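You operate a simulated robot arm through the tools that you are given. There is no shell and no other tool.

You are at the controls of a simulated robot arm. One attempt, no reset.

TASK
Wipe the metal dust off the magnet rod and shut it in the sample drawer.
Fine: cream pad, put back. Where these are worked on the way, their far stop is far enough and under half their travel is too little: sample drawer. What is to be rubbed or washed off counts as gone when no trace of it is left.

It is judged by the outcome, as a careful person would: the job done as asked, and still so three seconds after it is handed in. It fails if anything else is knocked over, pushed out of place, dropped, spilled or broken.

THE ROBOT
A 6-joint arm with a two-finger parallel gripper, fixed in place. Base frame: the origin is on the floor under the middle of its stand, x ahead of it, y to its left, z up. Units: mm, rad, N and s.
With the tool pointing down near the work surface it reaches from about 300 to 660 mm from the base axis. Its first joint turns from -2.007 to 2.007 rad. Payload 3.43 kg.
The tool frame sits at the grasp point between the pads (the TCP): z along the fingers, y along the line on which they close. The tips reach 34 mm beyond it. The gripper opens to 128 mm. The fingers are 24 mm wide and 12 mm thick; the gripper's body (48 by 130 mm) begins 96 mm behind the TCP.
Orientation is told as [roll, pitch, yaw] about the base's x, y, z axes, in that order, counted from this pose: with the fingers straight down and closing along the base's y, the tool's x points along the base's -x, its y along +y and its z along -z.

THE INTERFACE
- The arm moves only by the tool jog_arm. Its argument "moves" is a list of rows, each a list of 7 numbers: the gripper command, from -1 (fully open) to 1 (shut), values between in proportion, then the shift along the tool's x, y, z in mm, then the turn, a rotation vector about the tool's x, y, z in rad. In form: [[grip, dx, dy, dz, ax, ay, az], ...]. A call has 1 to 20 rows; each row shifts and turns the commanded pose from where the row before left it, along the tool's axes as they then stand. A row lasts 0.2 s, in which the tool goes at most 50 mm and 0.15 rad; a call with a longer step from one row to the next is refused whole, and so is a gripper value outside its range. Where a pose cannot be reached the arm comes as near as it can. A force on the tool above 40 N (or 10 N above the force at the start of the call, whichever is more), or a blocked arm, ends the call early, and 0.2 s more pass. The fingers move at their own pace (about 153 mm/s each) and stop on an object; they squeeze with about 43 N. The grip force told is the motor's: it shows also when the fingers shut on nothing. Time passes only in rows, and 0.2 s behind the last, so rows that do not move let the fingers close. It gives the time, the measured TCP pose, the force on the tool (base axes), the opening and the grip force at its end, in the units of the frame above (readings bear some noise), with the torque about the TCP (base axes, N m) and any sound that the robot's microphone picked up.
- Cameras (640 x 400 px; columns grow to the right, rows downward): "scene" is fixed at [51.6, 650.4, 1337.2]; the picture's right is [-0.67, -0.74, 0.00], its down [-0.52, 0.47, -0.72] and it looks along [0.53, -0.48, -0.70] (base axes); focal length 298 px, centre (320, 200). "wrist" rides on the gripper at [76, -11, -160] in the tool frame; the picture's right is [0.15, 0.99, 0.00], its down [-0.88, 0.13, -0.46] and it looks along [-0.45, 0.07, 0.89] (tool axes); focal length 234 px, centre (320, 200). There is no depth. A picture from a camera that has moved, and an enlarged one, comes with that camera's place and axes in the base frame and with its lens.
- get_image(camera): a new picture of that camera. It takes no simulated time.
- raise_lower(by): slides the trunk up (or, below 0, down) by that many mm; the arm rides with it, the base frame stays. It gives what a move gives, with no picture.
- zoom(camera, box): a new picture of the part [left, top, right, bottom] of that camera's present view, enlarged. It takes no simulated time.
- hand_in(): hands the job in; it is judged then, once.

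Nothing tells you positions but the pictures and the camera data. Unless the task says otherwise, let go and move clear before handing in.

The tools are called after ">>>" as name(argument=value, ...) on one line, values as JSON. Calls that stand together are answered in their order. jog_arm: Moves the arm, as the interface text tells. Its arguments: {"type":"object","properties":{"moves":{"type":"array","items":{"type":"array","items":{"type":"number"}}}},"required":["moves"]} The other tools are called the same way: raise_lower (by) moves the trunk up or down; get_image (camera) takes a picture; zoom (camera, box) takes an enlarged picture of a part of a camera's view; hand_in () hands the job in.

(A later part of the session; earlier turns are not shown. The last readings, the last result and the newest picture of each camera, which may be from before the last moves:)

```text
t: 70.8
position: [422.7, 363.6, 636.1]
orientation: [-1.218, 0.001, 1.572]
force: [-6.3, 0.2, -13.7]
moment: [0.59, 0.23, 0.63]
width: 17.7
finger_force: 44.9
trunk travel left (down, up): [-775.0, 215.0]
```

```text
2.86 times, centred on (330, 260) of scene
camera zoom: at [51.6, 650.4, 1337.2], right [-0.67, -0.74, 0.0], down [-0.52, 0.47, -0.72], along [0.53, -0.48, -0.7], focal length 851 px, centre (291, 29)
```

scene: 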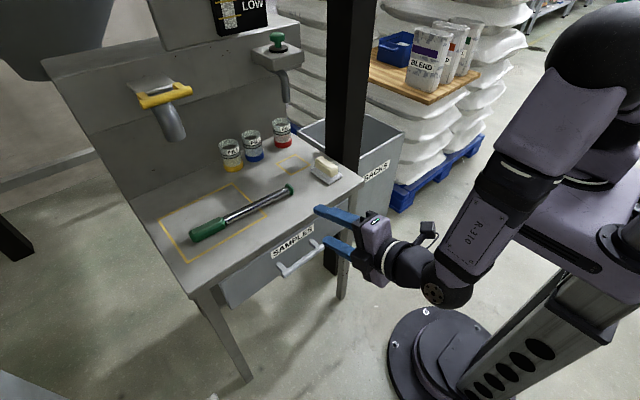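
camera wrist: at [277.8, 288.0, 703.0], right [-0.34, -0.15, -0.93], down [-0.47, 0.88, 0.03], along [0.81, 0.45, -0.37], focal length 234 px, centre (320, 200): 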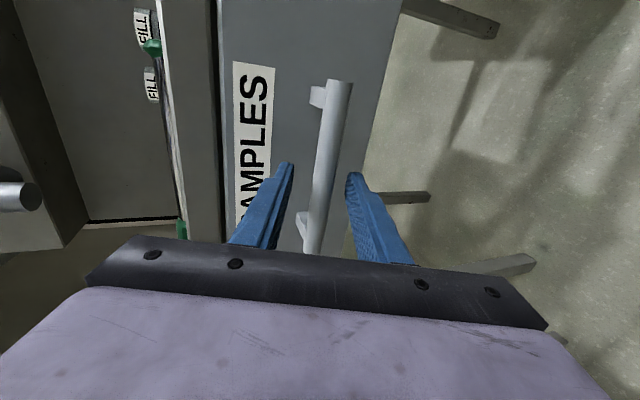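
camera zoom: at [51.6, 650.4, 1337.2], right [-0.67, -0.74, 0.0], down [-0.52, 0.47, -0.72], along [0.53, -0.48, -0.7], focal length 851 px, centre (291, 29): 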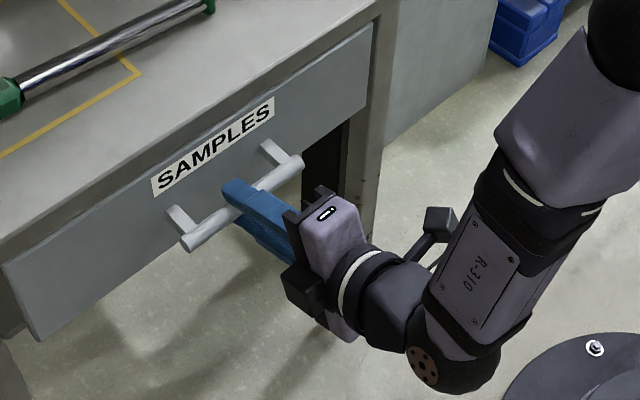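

Gripped at 17.7 mm. I'll ease down ~1.8 mm to relieve the side load, then begin pulling straight back along −x.

>>> jog_arm(moves=[[1, 0, 1.8, 0, 0, 0, 0], [1, 0, 0, 0, 0, 0, 0], [1, 0, 1.7, -4.7, 0, 0, 0], [1, 0, 3.42, -9.4, 0, 0, 0], [1, 0, 3.42, -9.4, 0, 0, 0], [1, 0, 0, 0, 0, 0, 0]])

>>> zoom(camera="scene", box=[230, 190, 430, 330])

```text
t: 72.2
position: [397.1, 363.7, 637.5]
orientation: [-1.216, 0.0, 1.573]
force: [-0.4, 7.4, -21.2]
moment: [-0.12, 0.35, -0.93]
width: 17.6
finger_force: 44.9
trunk travel left (down, up): [-775.0, 215.0]
```

```text
2.86 times, centred on (330, 260) of scene
camera zoom: at [51.6, 650.4, 1337.2], right [-0.67, -0.74, 0.0], down [-0.52, 0.47, -0.72], along [0.53, -0.48, -0.7], focal length 851 px, centre (291, 29)
```

zoom: 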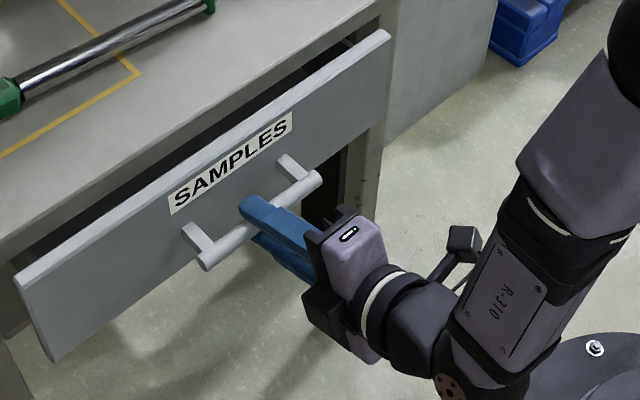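

The drawer slides out. I'll relieve the downward pull (move ~2 mm down, 1 mm to +y) and keep pulling.

>>> jog_arm(moves=[[1, -1, 2.1, 0.75, 0, 0, 0], [1, 0, 0, 0, 0, 0, 0]])

>>> jog_arm(moves=[[1, 0, 3.42, -9.4, 0, 0, 0], [1, 0, 3.42, -9.4, 0, 0, 0], [1, 0, 3.42, -9.4, 0, 0, 0], [1, 0, 0, 0, 0, 0, 0]])

```text
t: 72.8
position: [396.8, 364.6, 636.0]
orientation: [-1.223, 0.001, 1.573]
force: [-3.2, -0.9, -6.7]
moment: [0.22, 0.27, 0.71]
width: 17.6
finger_force: 45.2
trunk travel left (down, up): [-775.0, 215.0]
```

```text
t: 73.8
position: [367.3, 363.9, 637.1]
orientation: [-1.221, 0.0, 1.571]
force: [0.8, -1.9, -2.5]
moment: [0.05, 0.01, 0.14]
width: 17.5
finger_force: 45.1
trunk travel left (down, up): [-775.0, 215.0]
```

Forces are low now. Continuing to pull in stages, watching for the far stop.

>>> jog_arm(moves=[[1, 0, 3.42, -9.4, 0, 0, 0], [1, 0, 3.42, -9.4, 0, 0, 0], [1, 0, 3.42, -9.4, 0, 0, 0], [1, 0, 3.42, -9.4, 0, 0, 0], [1, 0, 3.42, -9.4, 0, 0, 0], [1, 0, 0, 0, 0, 0, 0]])

>>> get_image(camera="scene")

```text
t: 75.2
position: [316.6, 363.6, 636.8]
orientation: [-1.224, 0.002, 1.572]
force: [0.3, -6.3, 1.7]
moment: [0.15, -0.02, 0.16]
width: 17.7
finger_force: 44.9
trunk travel left (down, up): [-775.0, 215.0]
```

```text
taken
```

scene: 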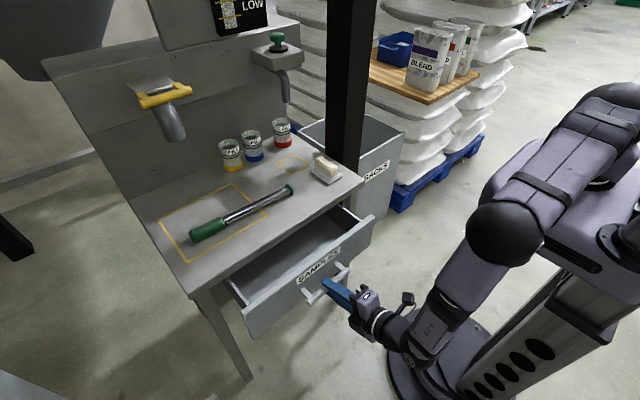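

About 106 mm open and moving freely. Pulling further.

>>> jog_arm(moves=[[1, 0.7, 3.42, -9.4, 0, 0, 0], [1, 0, 3.42, -9.4, 0, 0, 0], [1, 0, 3.42, -9.4, 0, 0, 0], [1, 0, 3.42, -9.4, 0, 0, 0], [1, 0, 3.42, -9.4, 0, 0, 0], [1, 0, 0, 0, 0, 0, 0]])

>>> jog_arm(moves=[[1, 0, 3.42, -9.4, 0, 0, 0], [1, 0, 3.42, -9.4, 0, 0, 0], [1, 0, 3.42, -9.4, 0, 0, 0], [1, 0, 0, 0, 0, 0, 0]])

>>> get_image(camera="scene")

```text
t: 76.6
position: [266.0, 363.4, 636.5]
orientation: [-1.222, -0.002, 1.572]
force: [0.8, 1.0, -2.9]
moment: [-0.34, 0.09, -0.97]
width: 17.6
finger_force: 45.3
trunk travel left (down, up): [-775.0, 215.0]
```

```text
t: 77.6
position: [234.5, 363.0, 637.1]
orientation: [-1.226, 0.0, 1.574]
force: [0.4, -0.9, 4.9]
moment: [0.11, -0.1, 0.54]
width: 17.7
finger_force: 45.2
trunk travel left (down, up): [-775.0, 215.0]
```

```text
taken
```

scene: 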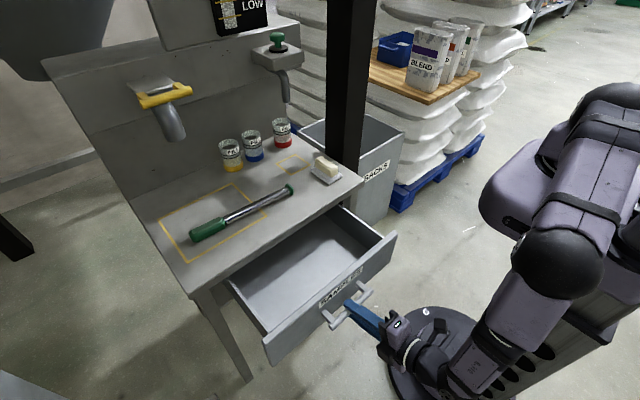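

Open 188 mm and still free. I'll pull a bit more in short steps until the stop or enough opening.

>>> jog_arm(moves=[[1, 0, 3.42, -9.4, 0, 0, 0], [1, 0, 3.42, -9.4, 0, 0, 0], [1, 0, 0, 0, 0, 0, 0]])

>>> jog_arm(moves=[[1, 0, 3.42, -9.4, 0, 0, 0], [1, 0, 3.42, -9.4, 0, 0, 0], [1, 0, 0, 0, 0, 0, 0]])

>>> get_image(camera="scene")

```text
t: 78.4
position: [216.2, 363.1, 637.7]
orientation: [-1.22, 0.0, 1.571]
force: [2.7, 1.7, 0.7]
moment: [0.2, -0.03, 0.59]
width: 17.7
finger_force: 45.0
trunk travel left (down, up): [-775.0, 215.0]
```

```text
t: 79.2
position: [196.0, 364.3, 637.5]
orientation: [-1.221, -0.002, 1.571]
force: [2.1, 7.6, 9.5]
moment: [-0.33, -0.14, -0.73]
width: 17.9
finger_force: 45.5
trunk travel left (down, up): [-775.0, 215.0]
```

```text
taken
```

scene: 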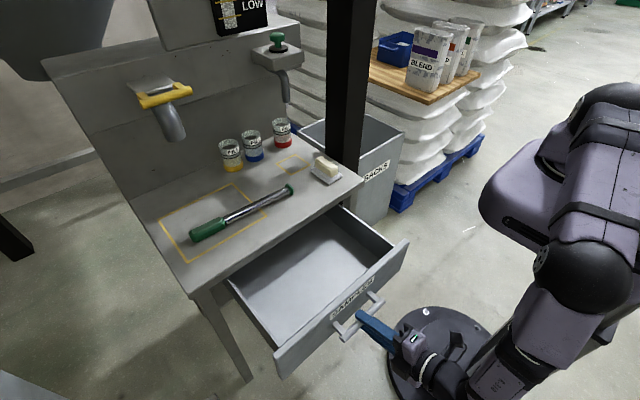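

>>> jog_arm(moves=[[1, -0.8, 2.42, -9.8, 0, 0, 0], [1, 0, 3.42, -9.4, 0, 0, 0], [1, 0, 0, 0, 0, 0, 0]])

>>> jog_arm(moves=[[1, 0, 3.42, -9.4, 0, 0, 0], [1, 0, 3.42, -9.4, 0, 0, 0], [1, 0, 0, 0, 0, 0, 0]])

>>> zoom(camera="scene", box=[190, 180, 450, 380])

```text
t: 80.0
position: [181.7, 364.4, 637.1]
orientation: [-1.223, 0.003, 1.569]
force: [23.0, 9.0, -10.2]
moment: [0.51, -0.18, 0.31]
width: 17.7
finger_force: 44.6
trunk travel left (down, up): [-775.0, 215.0]
stopped in row 3: the force on the tool passed its limit at 42 N (the readings are from after the stop); the commanded pose is now the measured one
```

```text
t: 80.2
position: [182.8, 364.0, 636.9]
orientation: [-1.224, 0.004, 1.57]
force: [16.7, 7.6, -9.5]
moment: [0.52, 0.01, 0.02]
width: 17.6
finger_force: 44.9
trunk travel left (down, up): [-775.0, 215.0]
stopped in row 1: the force on the tool passed its limit at 41 N (the readings are from after the stop); the commanded pose is now the measured one
```

```text
2.00 times, centred on (320, 280) of scene
camera zoom: at [51.6, 650.4, 1337.2], right [-0.67, -0.74, 0.0], down [-0.52, 0.47, -0.72], along [0.53, -0.48, -0.7], focal length 596 px, centre (320, 40)
```

zoom: 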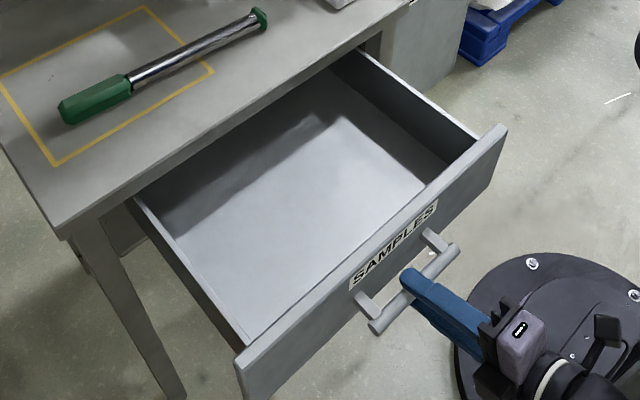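

The drawer hit its far stop at about 240 mm open. I'll ease off the stop a few millimetres, open the fingers and retreat from the handle.

>>> jog_arm(moves=[[1, 0, -1.0, 2.8, 0, 0, 0], [1, 0, 0, 0, 0, 0, 0], [0.28, 0, 0, 0, 0, 0, 0], [0.28, 0, 0, 0, 0, 0, 0]])

>>> jog_arm(moves=[[0.28, 0, 0, -10, 0, 0, 0], [0.28, 0, 0, -20, 0, 0, 0], [0.28, 0, 0, -20, 0, 0, 0], [0.28, 0, 0, 0, 0, 0, 0]])

>>> get_image(camera="scene")

```text
t: 81.2
position: [181.9, 364.0, 638.0]
orientation: [-1.228, 0.001, 1.569]
force: [0.2, -1.0, 0.4]
moment: [0.0, -0.03, 0.0]
width: 46.2
finger_force: 0.0
trunk travel left (down, up): [-775.0, 215.0]
```

```text
t: 82.2
position: [144.4, 370.0, 654.9]
orientation: [-1.227, 0.0, 1.568]
force: [-0.4, -0.1, -0.1]
moment: [-0.01, 0.0, 0.01]
width: 46.3
finger_force: 0.0
out of reach, approached as far as the arm can: row 3
trunk travel left (down, up): [-775.0, 215.0]
```

```text
taken
```

scene: 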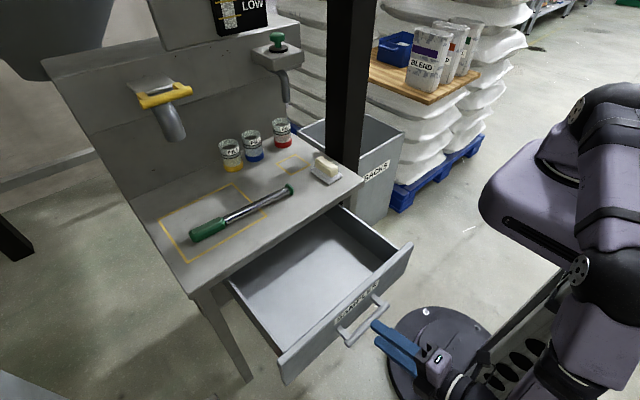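

Clear of the bar. I'll go straight up above drawer height, then return over the bench.

>>> jog_arm(moves=[[0.28, 0, -28.2, -10.3, 0, 0, 0], [0.28, 0, -37.6, -13.7, 0, 0, 0], [0.28, 0, -37.6, -13.7, 0, 0, 0], [0.28, 0, -37.6, -13.7, 0, 0, 0], [0.28, 0, -37.6, -13.7, 0, 0, 0], [0.28, 0, 0, 0, 0, 0, 0]])

>>> get_image(camera="wrist")

>>> zoom(camera="scene", box=[200, 190, 430, 390])

```text
t: 83.6
position: [147.6, 369.8, 844.3]
orientation: [-1.225, 0.004, 1.571]
force: [-0.5, -0.7, -0.5]
moment: [-0.02, -0.02, -0.07]
width: 46.3
finger_force: 0.1
trunk travel left (down, up): [-775.0, 215.0]
```

```text
taken
camera wrist: at [1.3, 295.3, 907.2], right [-0.33, -0.15, -0.93], down [-0.47, 0.88, 0.03], along [0.82, 0.45, -0.36], focal length 234 px, centre (320, 200)
```

wrist: 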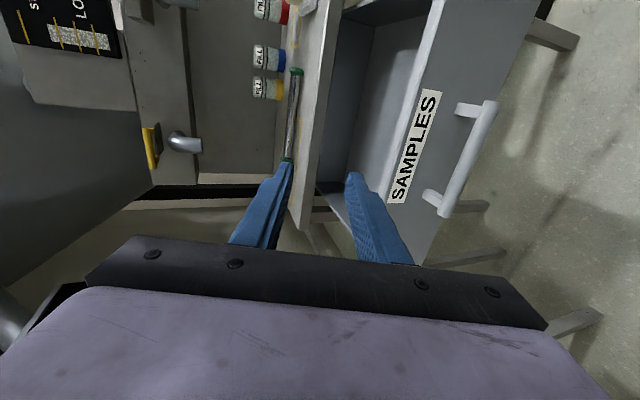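

```text
2.00 times, centred on (315, 290) of scene
camera zoom: at [51.6, 650.4, 1337.2], right [-0.67, -0.74, 0.0], down [-0.52, 0.47, -0.72], along [0.53, -0.48, -0.7], focal length 596 px, centre (330, 20)
```

zoom: 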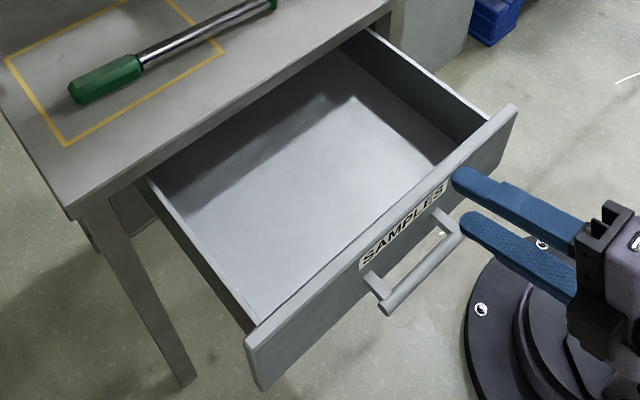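

The drawer is nicely open. Now to the rod: I'll bring the tool vertical, move over the bench, and prepare a grasp closing across the rod.

>>> jog_arm(moves=[[-0.1, 0, 0, 0, -0.1358, 0, 0], [-0.1, 0, 0, 0, -0.1358, 0, 0], [-0.1, 0, 0, 0, -0.1358, 0, 0], [-0.1, 0, 0, 0, -0.1358, 0, 0], [-0.1, 0, 0, 0, -0.1358, 0, 0], [-0.1, 0, 0, 0, -0.1358, 0, 0], [-0.1, 0, 0, 0, -0.1358, 0, 0], [-0.1, 0, 0, 0, -0.1358, 0, 0], [-0.1, 0, 0, 0, -0.1358, 0, 0], [-0.1, 0, 0, 0, 0, 0, 0]])

>>> get_image(camera="scene")

```text
t: 85.8
position: [146.8, 368.3, 844.6]
orientation: [-0.005, 0.002, 1.569]
force: [-0.8, -0.3, -0.4]
moment: [-0.02, 0.03, -0.01]
width: 70.5
finger_force: 0.0
trunk travel left (down, up): [-775.0, 215.0]
```

```text
taken
```

scene: 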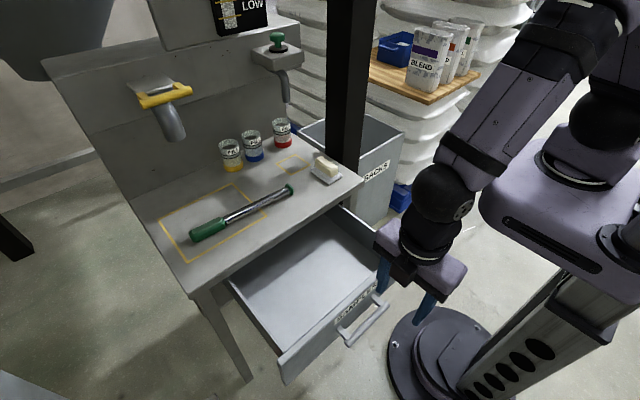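

>>> jog_arm(moves=[[-0.1, 3.6, -44, -7, 0, 0, 0], [-0.1, 3.6, -44, -7, 0, 0, 0], [-0.1, 3.6, -44, -7, 0, 0, 0], [-0.1, 3.6, -44, -7, 0, 0, 0], [-0.1, 3.6, -44, -7, 0, 0, 0], [-0.1, 3.6, -44, -7, 0, 0, 0], [-0.1, 3.6, -44, -7, 0, 0, 0], [-0.1, 3.6, -44, -7, 0, 0, 0], [-0.1, 0, 0, 0, 0, 0, 0.0687], [-0.1, 0, 0, 0, 0, -0.1396, 0], [-0.1, 0, 0, 0, 0, -0.1396, 0], [-0.1, 0, 0, 0, 0, -0.1396, 0], [-0.1, 0, 0, 0, 0, -0.1396, 0], [-0.1, 0, 0, 0, 0, -0.1396, 0], [-0.1, 0, 0, 0, 0, 0, 0]])

>>> get_image(camera="wrist")

>>> get_image(camera="scene")

```text
t: 89.0
position: [498.3, 337.4, 902.1]
orientation: [-0.004, -0.695, 1.502]
force: [-0.7, 0.0, -0.4]
moment: [0.02, 0.02, -0.03]
width: 70.4
finger_force: 0.0
trunk travel left (down, up): [-775.0, 215.0]
```

```text
taken
camera wrist: at [497.8, 176.8, 975.6], right [-0.99, -0.04, -0.1], down [-0.11, 0.39, 0.91], along [0.0, 0.92, -0.39], focal length 234 px, centre (320, 200)
```

wrist: 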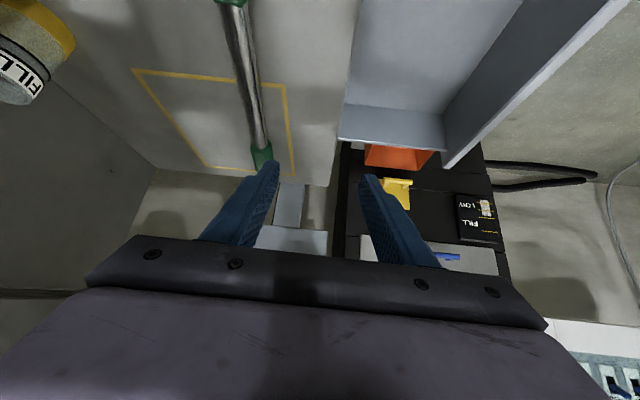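

```text
taken
```

scene: 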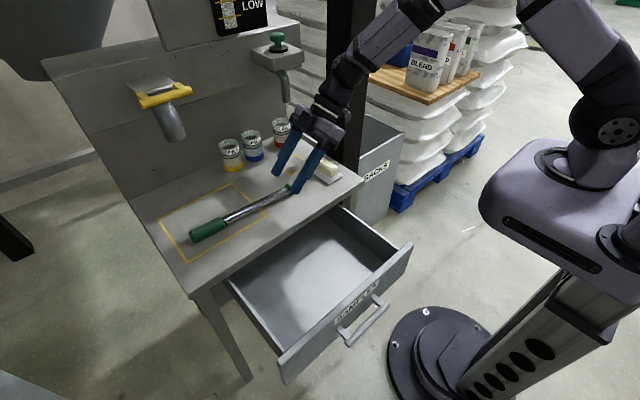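

>>> zoom(camera="wrist", box=[170, 0, 330, 190])

>>> zoom(camera="scene", box=[180, 165, 308, 245])

```text
2.11 times, centred on (250, 95) of wrist
camera zoom: at [497.8, 176.8, 975.6], right [-0.99, -0.04, -0.1], down [-0.11, 0.39, 0.91], along [0.0, 0.92, -0.39], focal length 493 px, centre (467, 421)
```

zoom: 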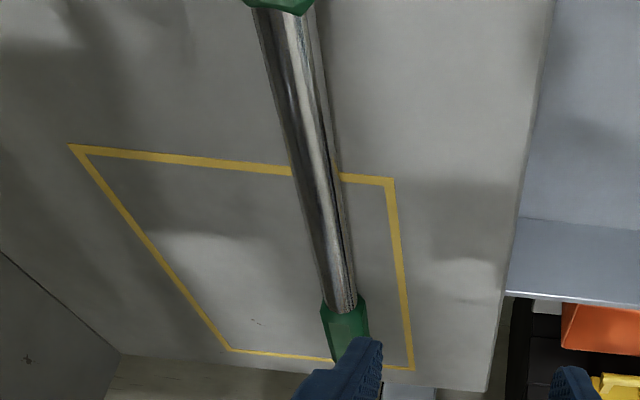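

```text
5.00 times, centred on (244, 205) of scene
camera zoom: at [51.6, 650.4, 1337.2], right [-0.67, -0.74, 0.0], down [-0.52, 0.47, -0.72], along [0.53, -0.48, -0.7], focal length 1490 px, centre (700, 175)
```

zoom: 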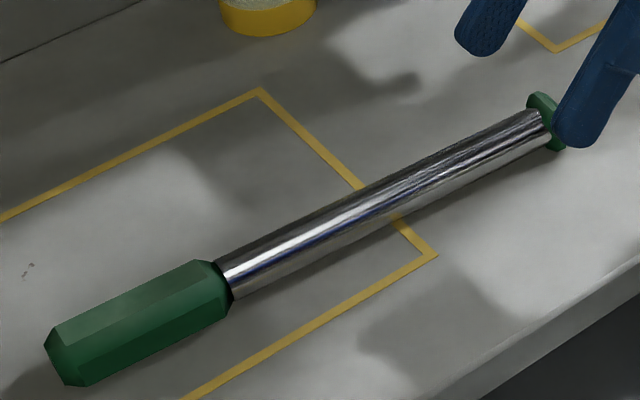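

The rod hasn't moved. I'll go to the pre-grasp point, 70 mm back along the tool axis from the rod's middle.

>>> jog_arm(moves=[[-0.1, 12.6, -31.2, 20.3, 0, 0, 0], [-0.1, 12.6, -31.2, 20.3, 0, 0, 0], [-0.1, 12.6, -31.2, 20.3, 0, 0, 0], [-0.1, 0, 0, 0, 0, 0, 0]])

>>> get_image(camera="wrist")

>>> zoom(camera="scene", box=[180, 120, 340, 245])

```text
t: 90.0
position: [588.7, 339.2, 829.2]
orientation: [-0.006, -0.697, 1.503]
force: [-0.6, 0.5, -0.8]
moment: [-0.01, -0.01, -0.06]
width: 70.5
finger_force: 0.0
trunk travel left (down, up): [-775.0, 215.0]
```

```text
taken
camera wrist: at [589.1, 179.8, 903.1], right [-0.99, -0.04, -0.1], down [-0.11, 0.39, 0.91], along [0.0, 0.92, -0.39], focal length 234 px, centre (320, 200)
```

wrist: 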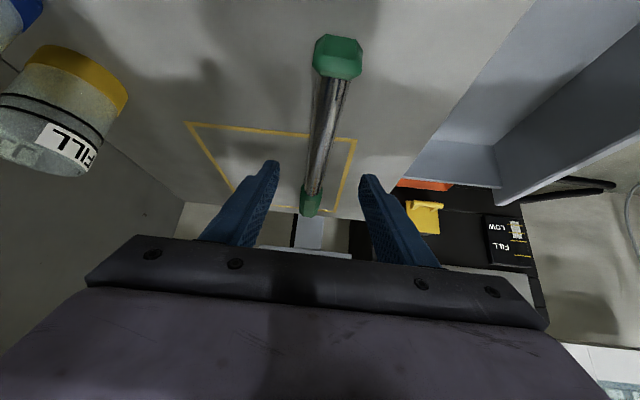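

```text
3.20 times, centred on (260, 182) of scene
camera zoom: at [51.6, 650.4, 1337.2], right [-0.67, -0.74, 0.0], down [-0.52, 0.47, -0.72], along [0.53, -0.48, -0.7], focal length 953 px, centre (512, 256)
```

zoom: 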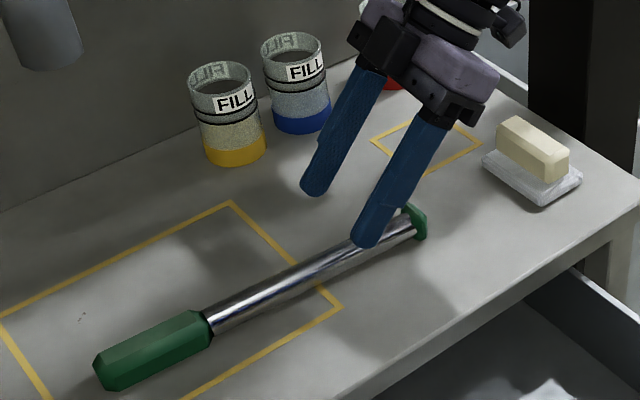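

>>> zoom(camera="wrist", box=[240, 20, 400, 220])

```text
2.00 times, centred on (320, 120) of wrist
camera zoom: at [589.1, 179.8, 903.1], right [-0.99, -0.04, -0.1], down [-0.11, 0.39, 0.91], along [0.0, 0.92, -0.39], focal length 468 px, centre (320, 360)
```

zoom: 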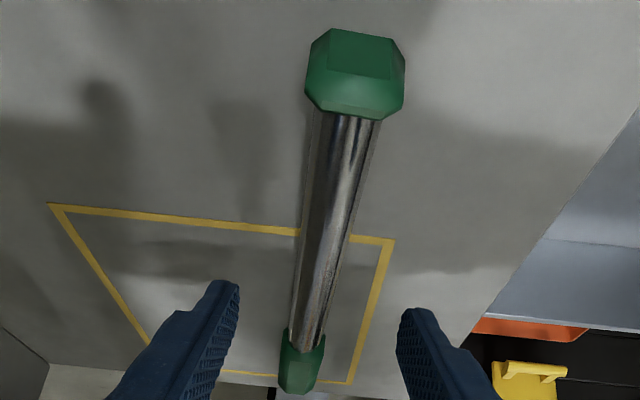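

The rod's axis at mid-length is at x ≈ 594.5. I'll trim x by about 1 mm and advance toward the grasp, stopping a little high first.

>>> jog_arm(moves=[[-0.1, 0, -1.1, 0, 0, 0, 0], [-0.1, 0, 0, 20, 0, 0, 0], [-0.1, 0, 0, 20, 0, 0, 0], [-0.1, 0, 0, 20, 0, 0, 0], [-0.1, 0, 0, 0, 0, 0, 0]])

>>> get_image(camera="wrist")

>>> zoom(camera="scene", box=[180, 140, 324, 240])

```text
t: 91.2
position: [594.6, 379.9, 783.5]
orientation: [-0.004, -0.696, 1.503]
force: [-0.2, -0.2, 0.2]
moment: [-0.01, 0.01, -0.05]
width: 70.5
finger_force: 0.0
trunk travel left (down, up): [-775.0, 215.0]
```

```text
taken
camera wrist: at [594.5, 219.0, 857.0], right [-0.99, -0.04, -0.1], down [-0.11, 0.39, 0.91], along [0.0, 0.92, -0.39], focal length 234 px, centre (320, 200)
```

wrist: 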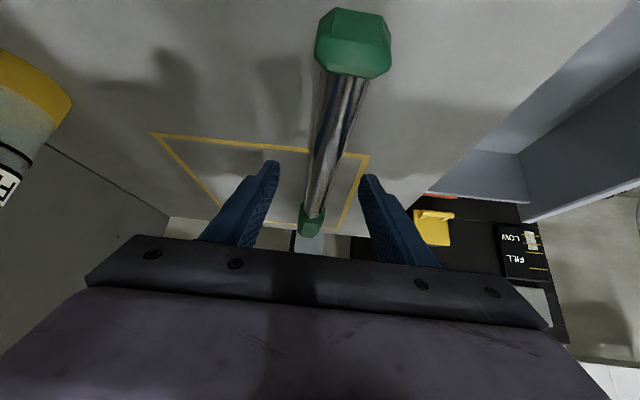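

```text
4.00 times, centred on (252, 190) of scene
camera zoom: at [51.6, 650.4, 1337.2], right [-0.67, -0.74, 0.0], down [-0.52, 0.47, -0.72], along [0.53, -0.48, -0.7], focal length 1192 px, centre (592, 240)
```

zoom: 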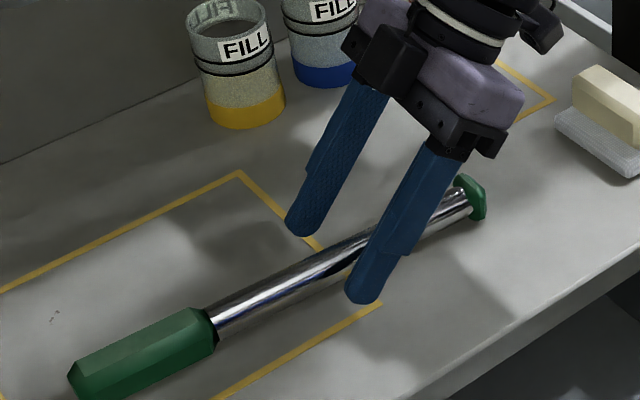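

The rod is between the fingers. A last few millimetres down, then close.

>>> jog_arm(moves=[[-0.1, 0, 0, 4, 0, 0, 0], [-0.1, 0, 0, 3.5, 0, 0, 0], [-0.1, 0, 0, 0, 0, 0, 0]])

>>> jog_arm(moves=[[0.3, 0, 0, 0, 0, 0, 0], [0.5, 0, 0, 0, 0, 0, 0], [1, 0, 0, 0, 0, 0, 0], [1, 0, 0, 0, 0, 0, 0], [1, 0, 0, 0, 0, 0, 0]])

>>> zoom(camera="scene", box=[180, 140, 324, 240])

>>> get_image(camera="wrist")

```text
t: 92.0
position: [595.9, 384.8, 778.5]
orientation: [-0.005, -0.696, 1.502]
force: [0.1, -0.5, -1.1]
moment: [0.02, 0.02, -0.03]
width: 70.3
finger_force: 0.1
trunk travel left (down, up): [-775.0, 215.0]
```

```text
t: 93.2
position: [597.1, 385.1, 778.2]
orientation: [-0.004, -0.696, 1.504]
force: [0.0, 0.6, -0.9]
moment: [0.04, -0.05, 0.17]
width: 24.2
finger_force: 43.3
trunk travel left (down, up): [-775.0, 215.0]
```

```text
4.00 times, centred on (252, 190) of scene
camera zoom: at [51.6, 650.4, 1337.2], right [-0.67, -0.74, 0.0], down [-0.52, 0.47, -0.72], along [0.53, -0.48, -0.7], focal length 1192 px, centre (592, 240)
```

zoom: 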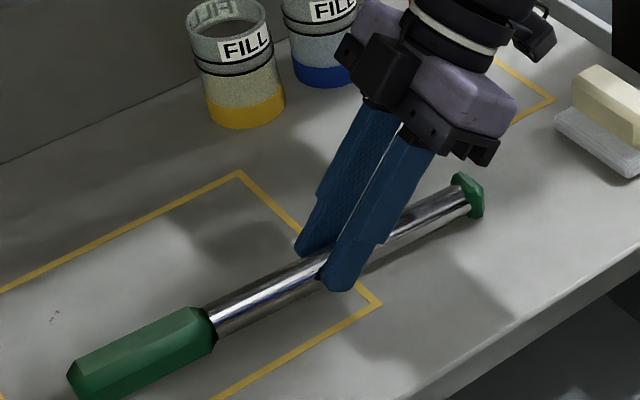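

```text
taken
camera wrist: at [596.1, 224.1, 852.0], right [-0.99, -0.04, -0.1], down [-0.11, 0.39, 0.91], along [0.0, 0.92, -0.39], focal length 234 px, centre (320, 200)
```

wrist: 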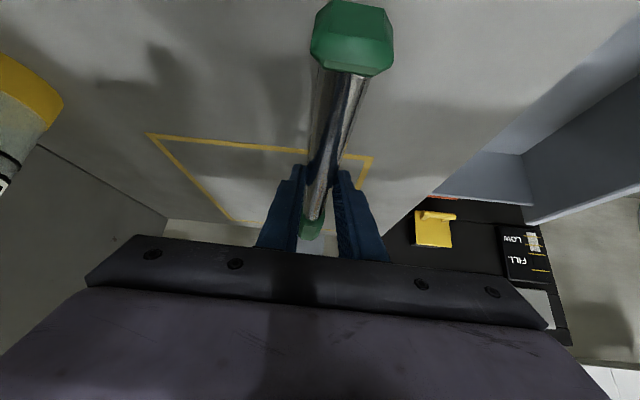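

Gripped at 24 mm. Lifting 12 mm to check the balance.

>>> jog_arm(moves=[[1, -3.9, 0, -4.6, 0, 0, 0], [1, -3.9, 0, -4.6, 0, 0, 0], [1, 0, 0, 0, 0, 0, 0], [1, 0, 0, 0, 0, 0, 0]])

>>> zoom(camera="scene", box=[180, 140, 324, 240])

>>> get_image(camera="wrist")

```text
t: 94.2
position: [595.8, 385.4, 792.0]
orientation: [-0.006, -0.697, 1.504]
force: [-0.5, 0.1, -3.1]
moment: [-0.18, 0.01, 0.04]
width: 24.2
finger_force: 43.4
trunk travel left (down, up): [-775.0, 215.0]
```

```text
4.00 times, centred on (252, 190) of scene
camera zoom: at [51.6, 650.4, 1337.2], right [-0.67, -0.74, 0.0], down [-0.52, 0.47, -0.72], along [0.53, -0.48, -0.7], focal length 1192 px, centre (592, 240)
```

zoom: 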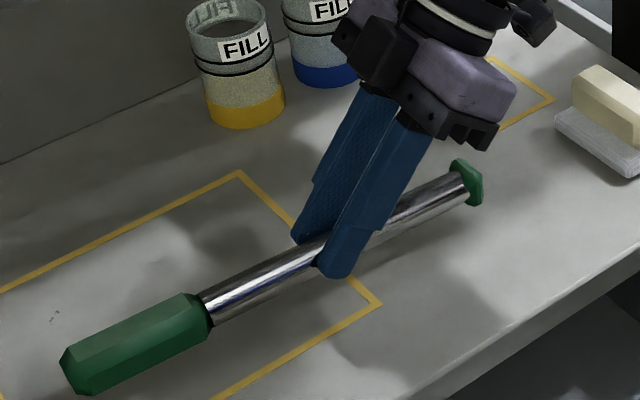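

```text
taken
camera wrist: at [595.6, 224.6, 865.4], right [-0.99, -0.04, -0.1], down [-0.11, 0.39, 0.91], along [0.0, 0.92, -0.39], focal length 234 px, centre (320, 200)
```

wrist: 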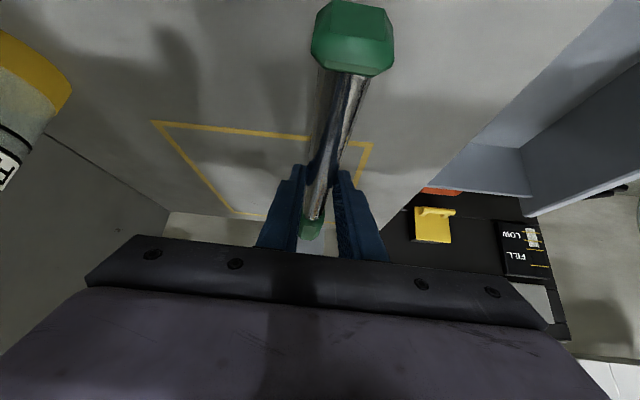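

The rod is light (~0.3 kg) and stays level. Since the 40° tilt would put the camera against the drawer wall, I'll set the rod down closer to me at about x 516 and regrasp it vertically.

>>> jog_arm(moves=[[1, -8, 0, -9.6, 0, 0, 0], [1, -8.1, 0, -9.6, 0, 0, 0], [1, 15.4, 18.7, -12.9, 0, 0, 0], [1, 15.4, 18.7, -12.9, 0, 0, 0], [1, 15.4, 18.7, -12.9, 0, 0, 0], [1, 15.3, 18.6, -12.9, 0, 0, 0], [1, 0, 0, 0, 0, 0, 0], [1, 0, 0, 0, 0, 0, 0]])

>>> get_image(camera="scene")

>>> zoom(camera="scene", box=[200, 130, 360, 240])

```text
t: 96.0
position: [514.3, 311.3, 816.0]
orientation: [-0.006, -0.696, 1.503]
force: [-0.2, -0.1, -2.3]
moment: [-0.19, 0.01, -0.02]
width: 24.0
finger_force: 42.9
trunk travel left (down, up): [-775.0, 215.0]
```

```text
taken
```

scene: 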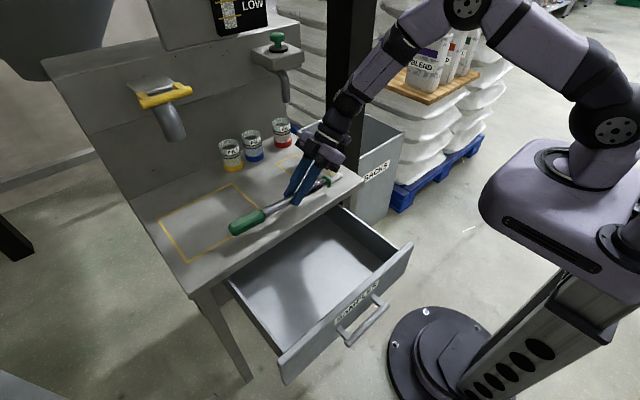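

```text
3.64 times, centred on (280, 185) of scene
camera zoom: at [51.6, 650.4, 1337.2], right [-0.67, -0.74, 0.0], down [-0.52, 0.47, -0.72], along [0.53, -0.48, -0.7], focal length 1084 px, centre (466, 254)
```

zoom: 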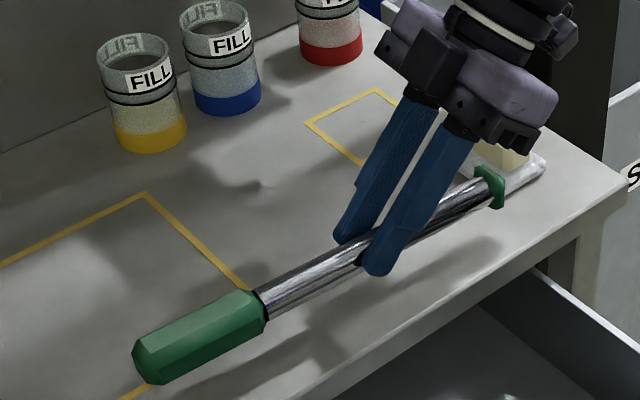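

Level and steady. I'll square the rod to the bench edge and lower it to the table.

>>> jog_arm(moves=[[1, 0, 0, 0, -0.0442, 0, -0.0526], [1, 11, 0, 13, 0, 0, 0], [1, 10, 0, 12, 0, 0, 0], [1, 0, 0, 0, 0, 0, 0]])

>>> zoom(camera="scene", box=[200, 130, 360, 240])

```text
t: 97.0
position: [517.8, 309.0, 784.3]
orientation: [-0.007, -0.694, 1.572]
force: [-0.3, 0.7, -3.9]
moment: [-0.16, 0.04, 0.01]
width: 24.5
finger_force: 43.7
trunk travel left (down, up): [-775.0, 215.0]
```

```text
3.64 times, centred on (280, 185) of scene
camera zoom: at [51.6, 650.4, 1337.2], right [-0.67, -0.74, 0.0], down [-0.52, 0.47, -0.72], along [0.53, -0.48, -0.7], focal length 1084 px, centre (466, 254)
```

zoom: 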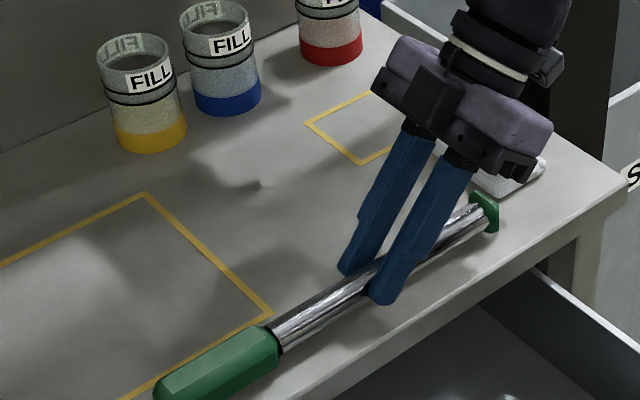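

>>> jog_arm(moves=[[1, 1.3, 0, 1.5, 0, 0, 0], [1, 1.3, 0, 1.5, 0, 0, 0], [1, 0, 0, 0, 0, 0, 0]])

>>> jog_arm(moves=[[1, 0.64, 0, 0.77, 0, 0, 0], [1, 0, 0, 0, 0, 0, 0]])

>>> jog_arm(moves=[[1, 0.64, 0, 0.77, 0, 0, 0], [1, 0, 0, 0, 0, 0, 0]])

```text
t: 97.8
position: [515.0, 309.7, 780.6]
orientation: [-0.004, -0.697, 1.572]
force: [0.1, -0.3, -4.0]
moment: [-0.17, -0.03, 0.01]
width: 24.4
finger_force: 43.3
trunk travel left (down, up): [-775.0, 215.0]
```

```text
t: 98.4
position: [515.0, 310.6, 778.8]
orientation: [-0.006, -0.696, 1.572]
force: [-0.6, 0.2, -2.7]
moment: [-0.17, -0.01, -0.01]
width: 24.2
finger_force: 43.0
trunk travel left (down, up): [-775.0, 215.0]
```

```text
t: 99.0
position: [516.0, 311.1, 779.8]
orientation: [-0.004, -0.697, 1.574]
force: [0.4, 0.7, -0.8]
moment: [0.35, 0.02, 0.1]
width: 24.0
finger_force: 42.6
trunk travel left (down, up): [-775.0, 215.0]
```

The handle end is touching. Down another half millimetre, then release and back off.

>>> jog_arm(moves=[[1, 0.4, 0, 0.5, 0, 0, 0], [1, 0, 0, 0, 0, 0, 0]])

>>> jog_arm(moves=[[0.5, 0, 0, 0, 0, 0, 0], [0.2, 0, 0, 0, 0, 0, 0], [0.2, 0, 0, 0, 0, 0, 0]])

>>> zoom(camera="scene", box=[200, 130, 360, 240])

```text
t: 99.6
position: [516.6, 309.5, 780.2]
orientation: [-0.006, -0.696, 1.574]
force: [-0.2, 2.0, 2.1]
moment: [0.36, 0.04, -0.02]
width: 24.3
finger_force: 42.9
trunk travel left (down, up): [-775.0, 215.0]
```

```text
t: 100.4
position: [516.9, 309.5, 778.3]
orientation: [-0.005, -0.697, 1.572]
force: [-0.8, 0.2, 0.3]
moment: [-0.01, -0.02, -0.02]
width: 51.4
finger_force: 0.0
trunk travel left (down, up): [-775.0, 215.0]
```

```text
3.64 times, centred on (280, 185) of scene
camera zoom: at [51.6, 650.4, 1337.2], right [-0.67, -0.74, 0.0], down [-0.52, 0.47, -0.72], along [0.53, -0.48, -0.7], focal length 1084 px, centre (466, 254)
```

zoom: 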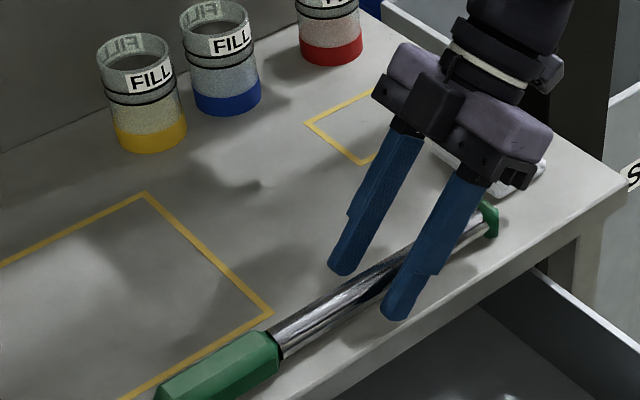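

The rod is resting on the bench. I'll lift straight up, bring the tool vertical, and look.

>>> jog_arm(moves=[[0.1, -8, 0, -9.5, 0, 0, 0], [0.1, -19, 0, -22.7, 0, 0, 0], [0.1, -19, 0, -22.7, 0, 0, 0], [0.1, -19, 0, -22.7, 0, 0, 0], [0.1, 0, 0, 0, 0, 0.1396, 0], [0.1, 0, 0, 0, 0, 0.1396, 0], [0.1, 0, 0, 0, 0, 0.1396, 0], [0.1, 0, 0, 0, 0, 0.1396, 0], [0.1, 0, 0, 0, 0, 0.1385, 0], [0.1, 0, 0, 0, 0, 0, 0]])

>>> get_image(camera="wrist")

>>> get_image(camera="scene")

```text
t: 102.6
position: [516.5, 309.8, 879.1]
orientation: [-0.004, 0.004, 1.567]
force: [0.2, -0.1, -0.7]
moment: [0.01, 0.02, 0.03]
width: 57.3
finger_force: 0.0
trunk travel left (down, up): [-775.0, 215.0]
```

```text
taken
camera wrist: at [526.5, 234.8, 1038.8], right [-0.99, -0.14, 0.0], down [-0.13, 0.88, 0.45], along [-0.06, 0.45, -0.89], focal length 234 px, centre (320, 200)
```

wrist: 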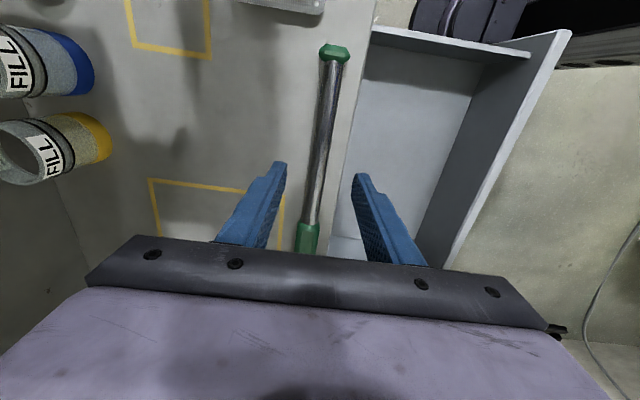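

```text
taken
```

scene: 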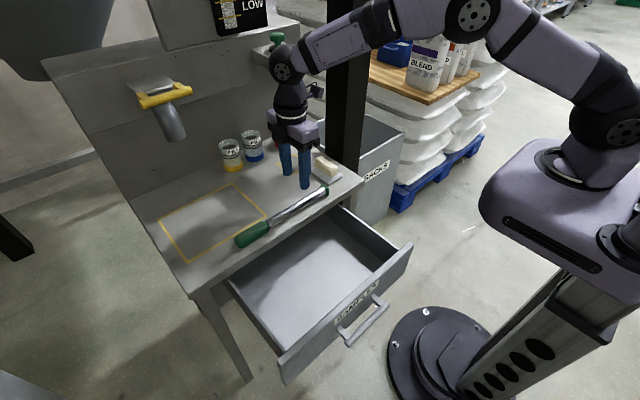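

>>> zoom(camera="wrist", box=[250, 30, 400, 260])

>>> zoom(camera="scene", box=[220, 175, 348, 255])

```text
1.74 times, centred on (325, 145) of wrist
camera zoom: at [526.5, 234.8, 1038.8], right [-0.99, -0.14, 0.0], down [-0.13, 0.88, 0.45], along [-0.06, 0.45, -0.89], focal length 407 px, centre (311, 296)
```

zoom: 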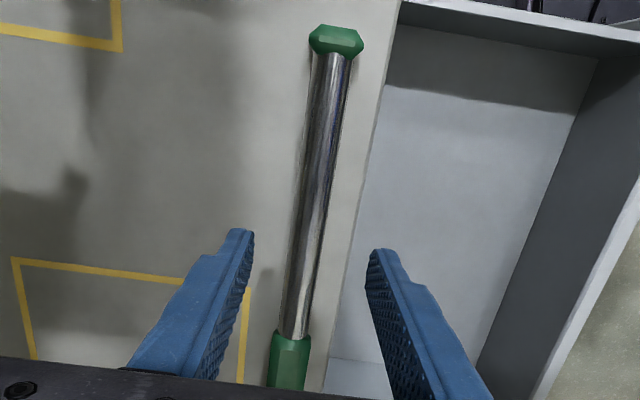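

```text
5.00 times, centred on (284, 215) of scene
camera zoom: at [51.6, 650.4, 1337.2], right [-0.67, -0.74, 0.0], down [-0.52, 0.47, -0.72], along [0.53, -0.48, -0.7], focal length 1490 px, centre (500, 125)
```

zoom: 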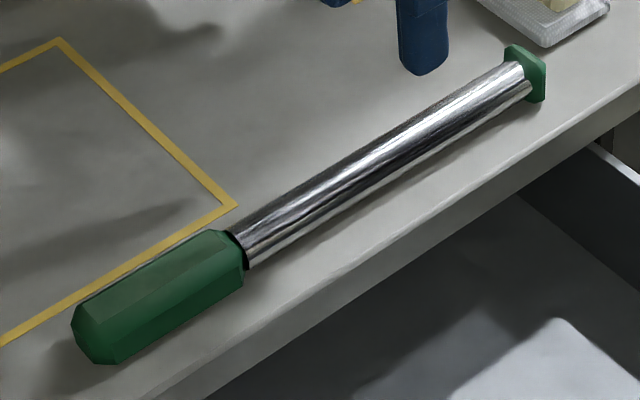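

The rod is clean all along, lying along y at x ≈ 517. I'll move to y ≈ 360 and descend vertically over it.

>>> jog_arm(moves=[[0.1, -25, -0.5, 0, 0, 0, 0], [0.1, -25, -0.5, 0, 0, 0, 0], [0.1, 0, 0, 25, 0, 0, 0], [0.1, 0, 0, 25, 0, 0, 0], [0.1, 0, 0, 25, 0, 0, 0], [0.1, 0, 0, 15, 0, 0, 0], [0.1, 0, 0, 0, 0, 0, 0]])

>>> get_image(camera="wrist")

>>> zoom(camera="scene", box=[200, 150, 360, 260])

```text
t: 104.2
position: [515.8, 362.0, 790.1]
orientation: [-0.003, 0.001, 1.57]
force: [-0.1, -0.1, 0.7]
moment: [0.0, -0.01, 0.0]
width: 57.6
finger_force: 0.1
trunk travel left (down, up): [-775.0, 215.0]
```

```text
taken
camera wrist: at [527.8, 285.3, 948.2], right [-0.99, -0.14, 0.0], down [-0.13, 0.88, 0.45], along [-0.06, 0.45, -0.89], focal length 234 px, centre (320, 200)
```

wrist: 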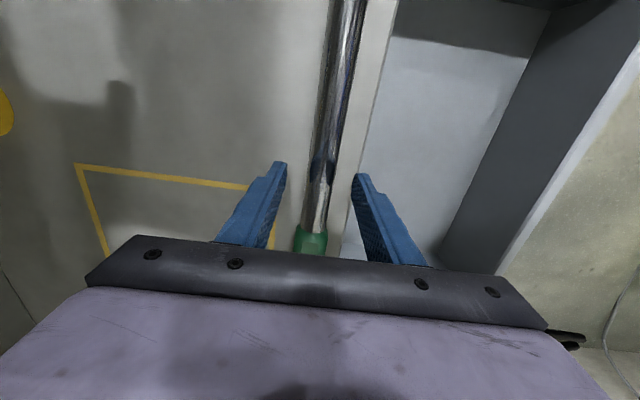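

```text
3.64 times, centred on (280, 205) of scene
camera zoom: at [51.6, 650.4, 1337.2], right [-0.67, -0.74, 0.0], down [-0.52, 0.47, -0.72], along [0.53, -0.48, -0.7], focal length 1084 px, centre (466, 182)
```

zoom: 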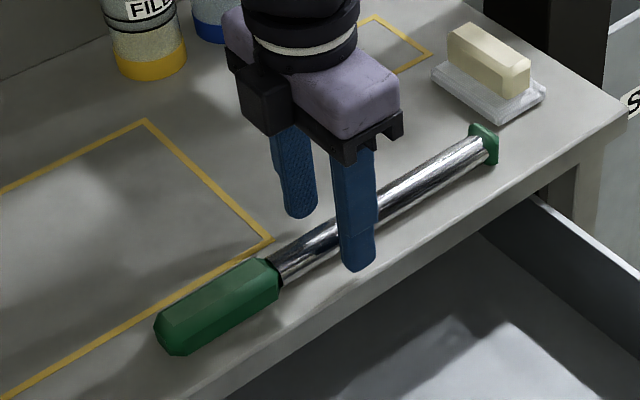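

Well aligned. Lowering the last 11 mm and closing on the rod.

>>> jog_arm(moves=[[0.1, 0, 0, 6, 0, 0, 0], [0.1, 0, 0, 5, 0, 0, 0], [0.1, 0, 0, 0, 0, 0, 0], [0.4, 0, 0, 0, 0, 0, 0], [1, 0, 0, 0, 0, 0, 0], [1, 0, 0, 0, 0, 0, 0], [1, 0, 0, 0, 0, 0, 0]])

>>> jog_arm(moves=[[1, 0, 0, -6, 0, 0, 0], [1, 0, 0, -10, 0, 0, 0], [1, 0, 0, -15, 0, 0, 0], [1, 0, 0, 0, 0, 0, 0], [1, 0, 0, 0, 0, 0, 0]])

>>> zoom(camera="scene", box=[200, 150, 360, 260])

```text
t: 105.8
position: [517.5, 359.3, 777.9]
orientation: [-0.003, 0.001, 1.571]
force: [1.0, 0.0, -0.1]
moment: [0.03, -0.01, 0.03]
width: 24.4
finger_force: 42.4
trunk travel left (down, up): [-775.0, 215.0]
```

```text
t: 107.0
position: [518.5, 358.4, 810.8]
orientation: [-0.003, 0.002, 1.568]
force: [-0.9, -0.3, -3.5]
moment: [-0.02, 0.01, -0.01]
width: 24.2
finger_force: 42.9
trunk travel left (down, up): [-775.0, 215.0]
```

```text
3.64 times, centred on (280, 205) of scene
camera zoom: at [51.6, 650.4, 1337.2], right [-0.67, -0.74, 0.0], down [-0.52, 0.47, -0.72], along [0.53, -0.48, -0.7], focal length 1084 px, centre (466, 182)
```

zoom: 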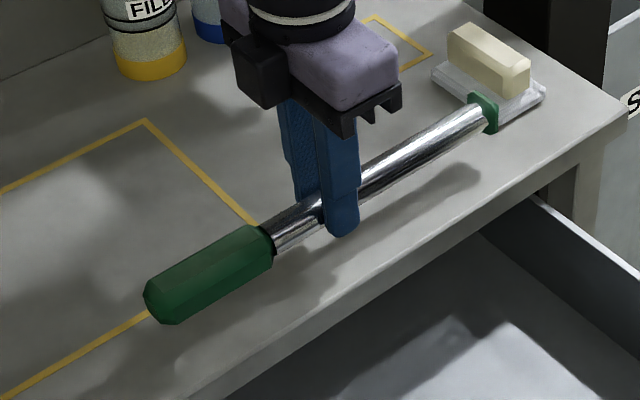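

Balanced in the grip with almost no torque. I'll raise a little and carry it out over the open drawer.

>>> jog_arm(moves=[[1, 0, 0, -30, 0, 0, 0], [1, -4.2, 38.3, -3, 0, 0, 0], [1, -4.2, 38.3, 0, 0, 0, 0], [1, -4.2, 38.3, 0, 0, 0, 0], [1, -4.2, 38.3, 0, 0, 0, 0], [1, 0, 0, 0, 0, 0, 0], [1, 0, 0, 0, 0, 0, 0]])

>>> get_image(camera="wrist")

>>> get_image(camera="scene")

```text
t: 108.6
position: [363.8, 376.5, 841.7]
orientation: [-0.002, 0.002, 1.568]
force: [0.4, 1.1, -3.4]
moment: [-0.05, 0.0, -0.02]
width: 24.4
finger_force: 43.3
trunk travel left (down, up): [-775.0, 215.0]
```

```text
taken
camera wrist: at [373.9, 301.2, 1001.7], right [-0.99, -0.14, 0.0], down [-0.13, 0.88, 0.45], along [-0.06, 0.45, -0.89], focal length 234 px, centre (320, 200)
```

wrist: 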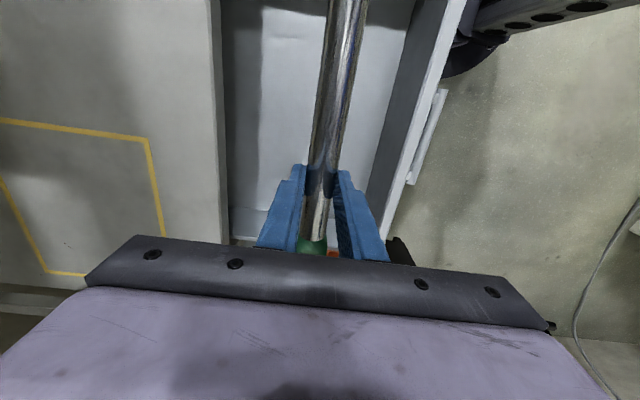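

```text
taken
```

scene: 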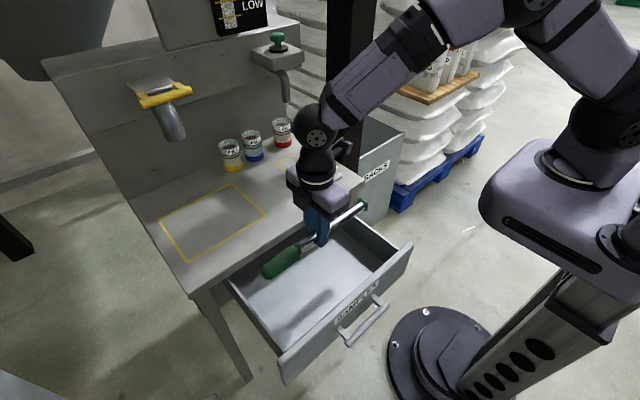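

The rod is centred over the drawer opening with clearance all round. Lowering in stages.

>>> jog_arm(moves=[[1, 0, 0, 40, 0, 0, 0], [1, 0, 0, 40, 0, 0, 0], [1, 0, 0, 40, 0, 0, 0], [1, 0, 0, 40, 0, 0, 0], [1, 0, 0, 0, 0, 0, 0]])

>>> get_image(camera="wrist")

>>> zoom(camera="scene", box=[220, 170, 430, 340])

```text
t: 109.8
position: [364.4, 377.1, 682.2]
orientation: [-0.004, 0.001, 1.569]
force: [-0.7, 0.3, -2.8]
moment: [-0.02, 0.03, -0.03]
width: 24.1
finger_force: 43.1
trunk travel left (down, up): [-775.0, 215.0]
```

```text
taken
camera wrist: at [375.3, 301.9, 841.3], right [-0.99, -0.14, 0.0], down [-0.13, 0.88, 0.45], along [-0.06, 0.45, -0.89], focal length 234 px, centre (320, 200)
```

wrist: 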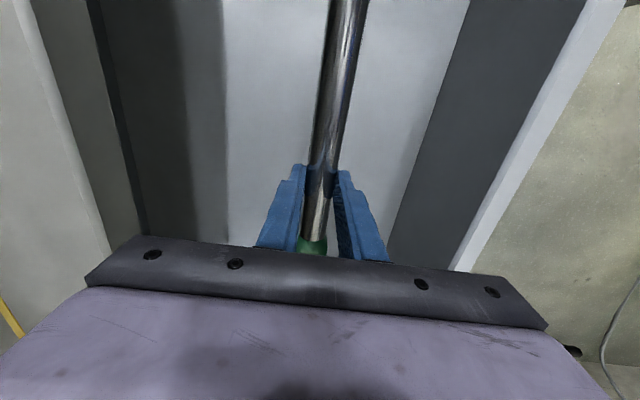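

```text
2.35 times, centred on (325, 255) of scene
camera zoom: at [51.6, 650.4, 1337.2], right [-0.67, -0.74, 0.0], down [-0.52, 0.47, -0.72], along [0.53, -0.48, -0.7], focal length 701 px, centre (308, 71)
```

zoom: 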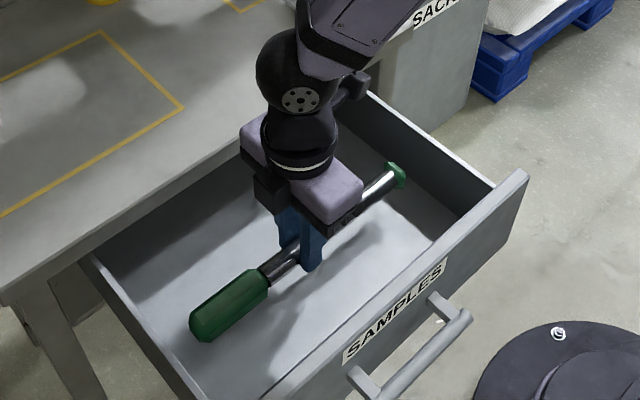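

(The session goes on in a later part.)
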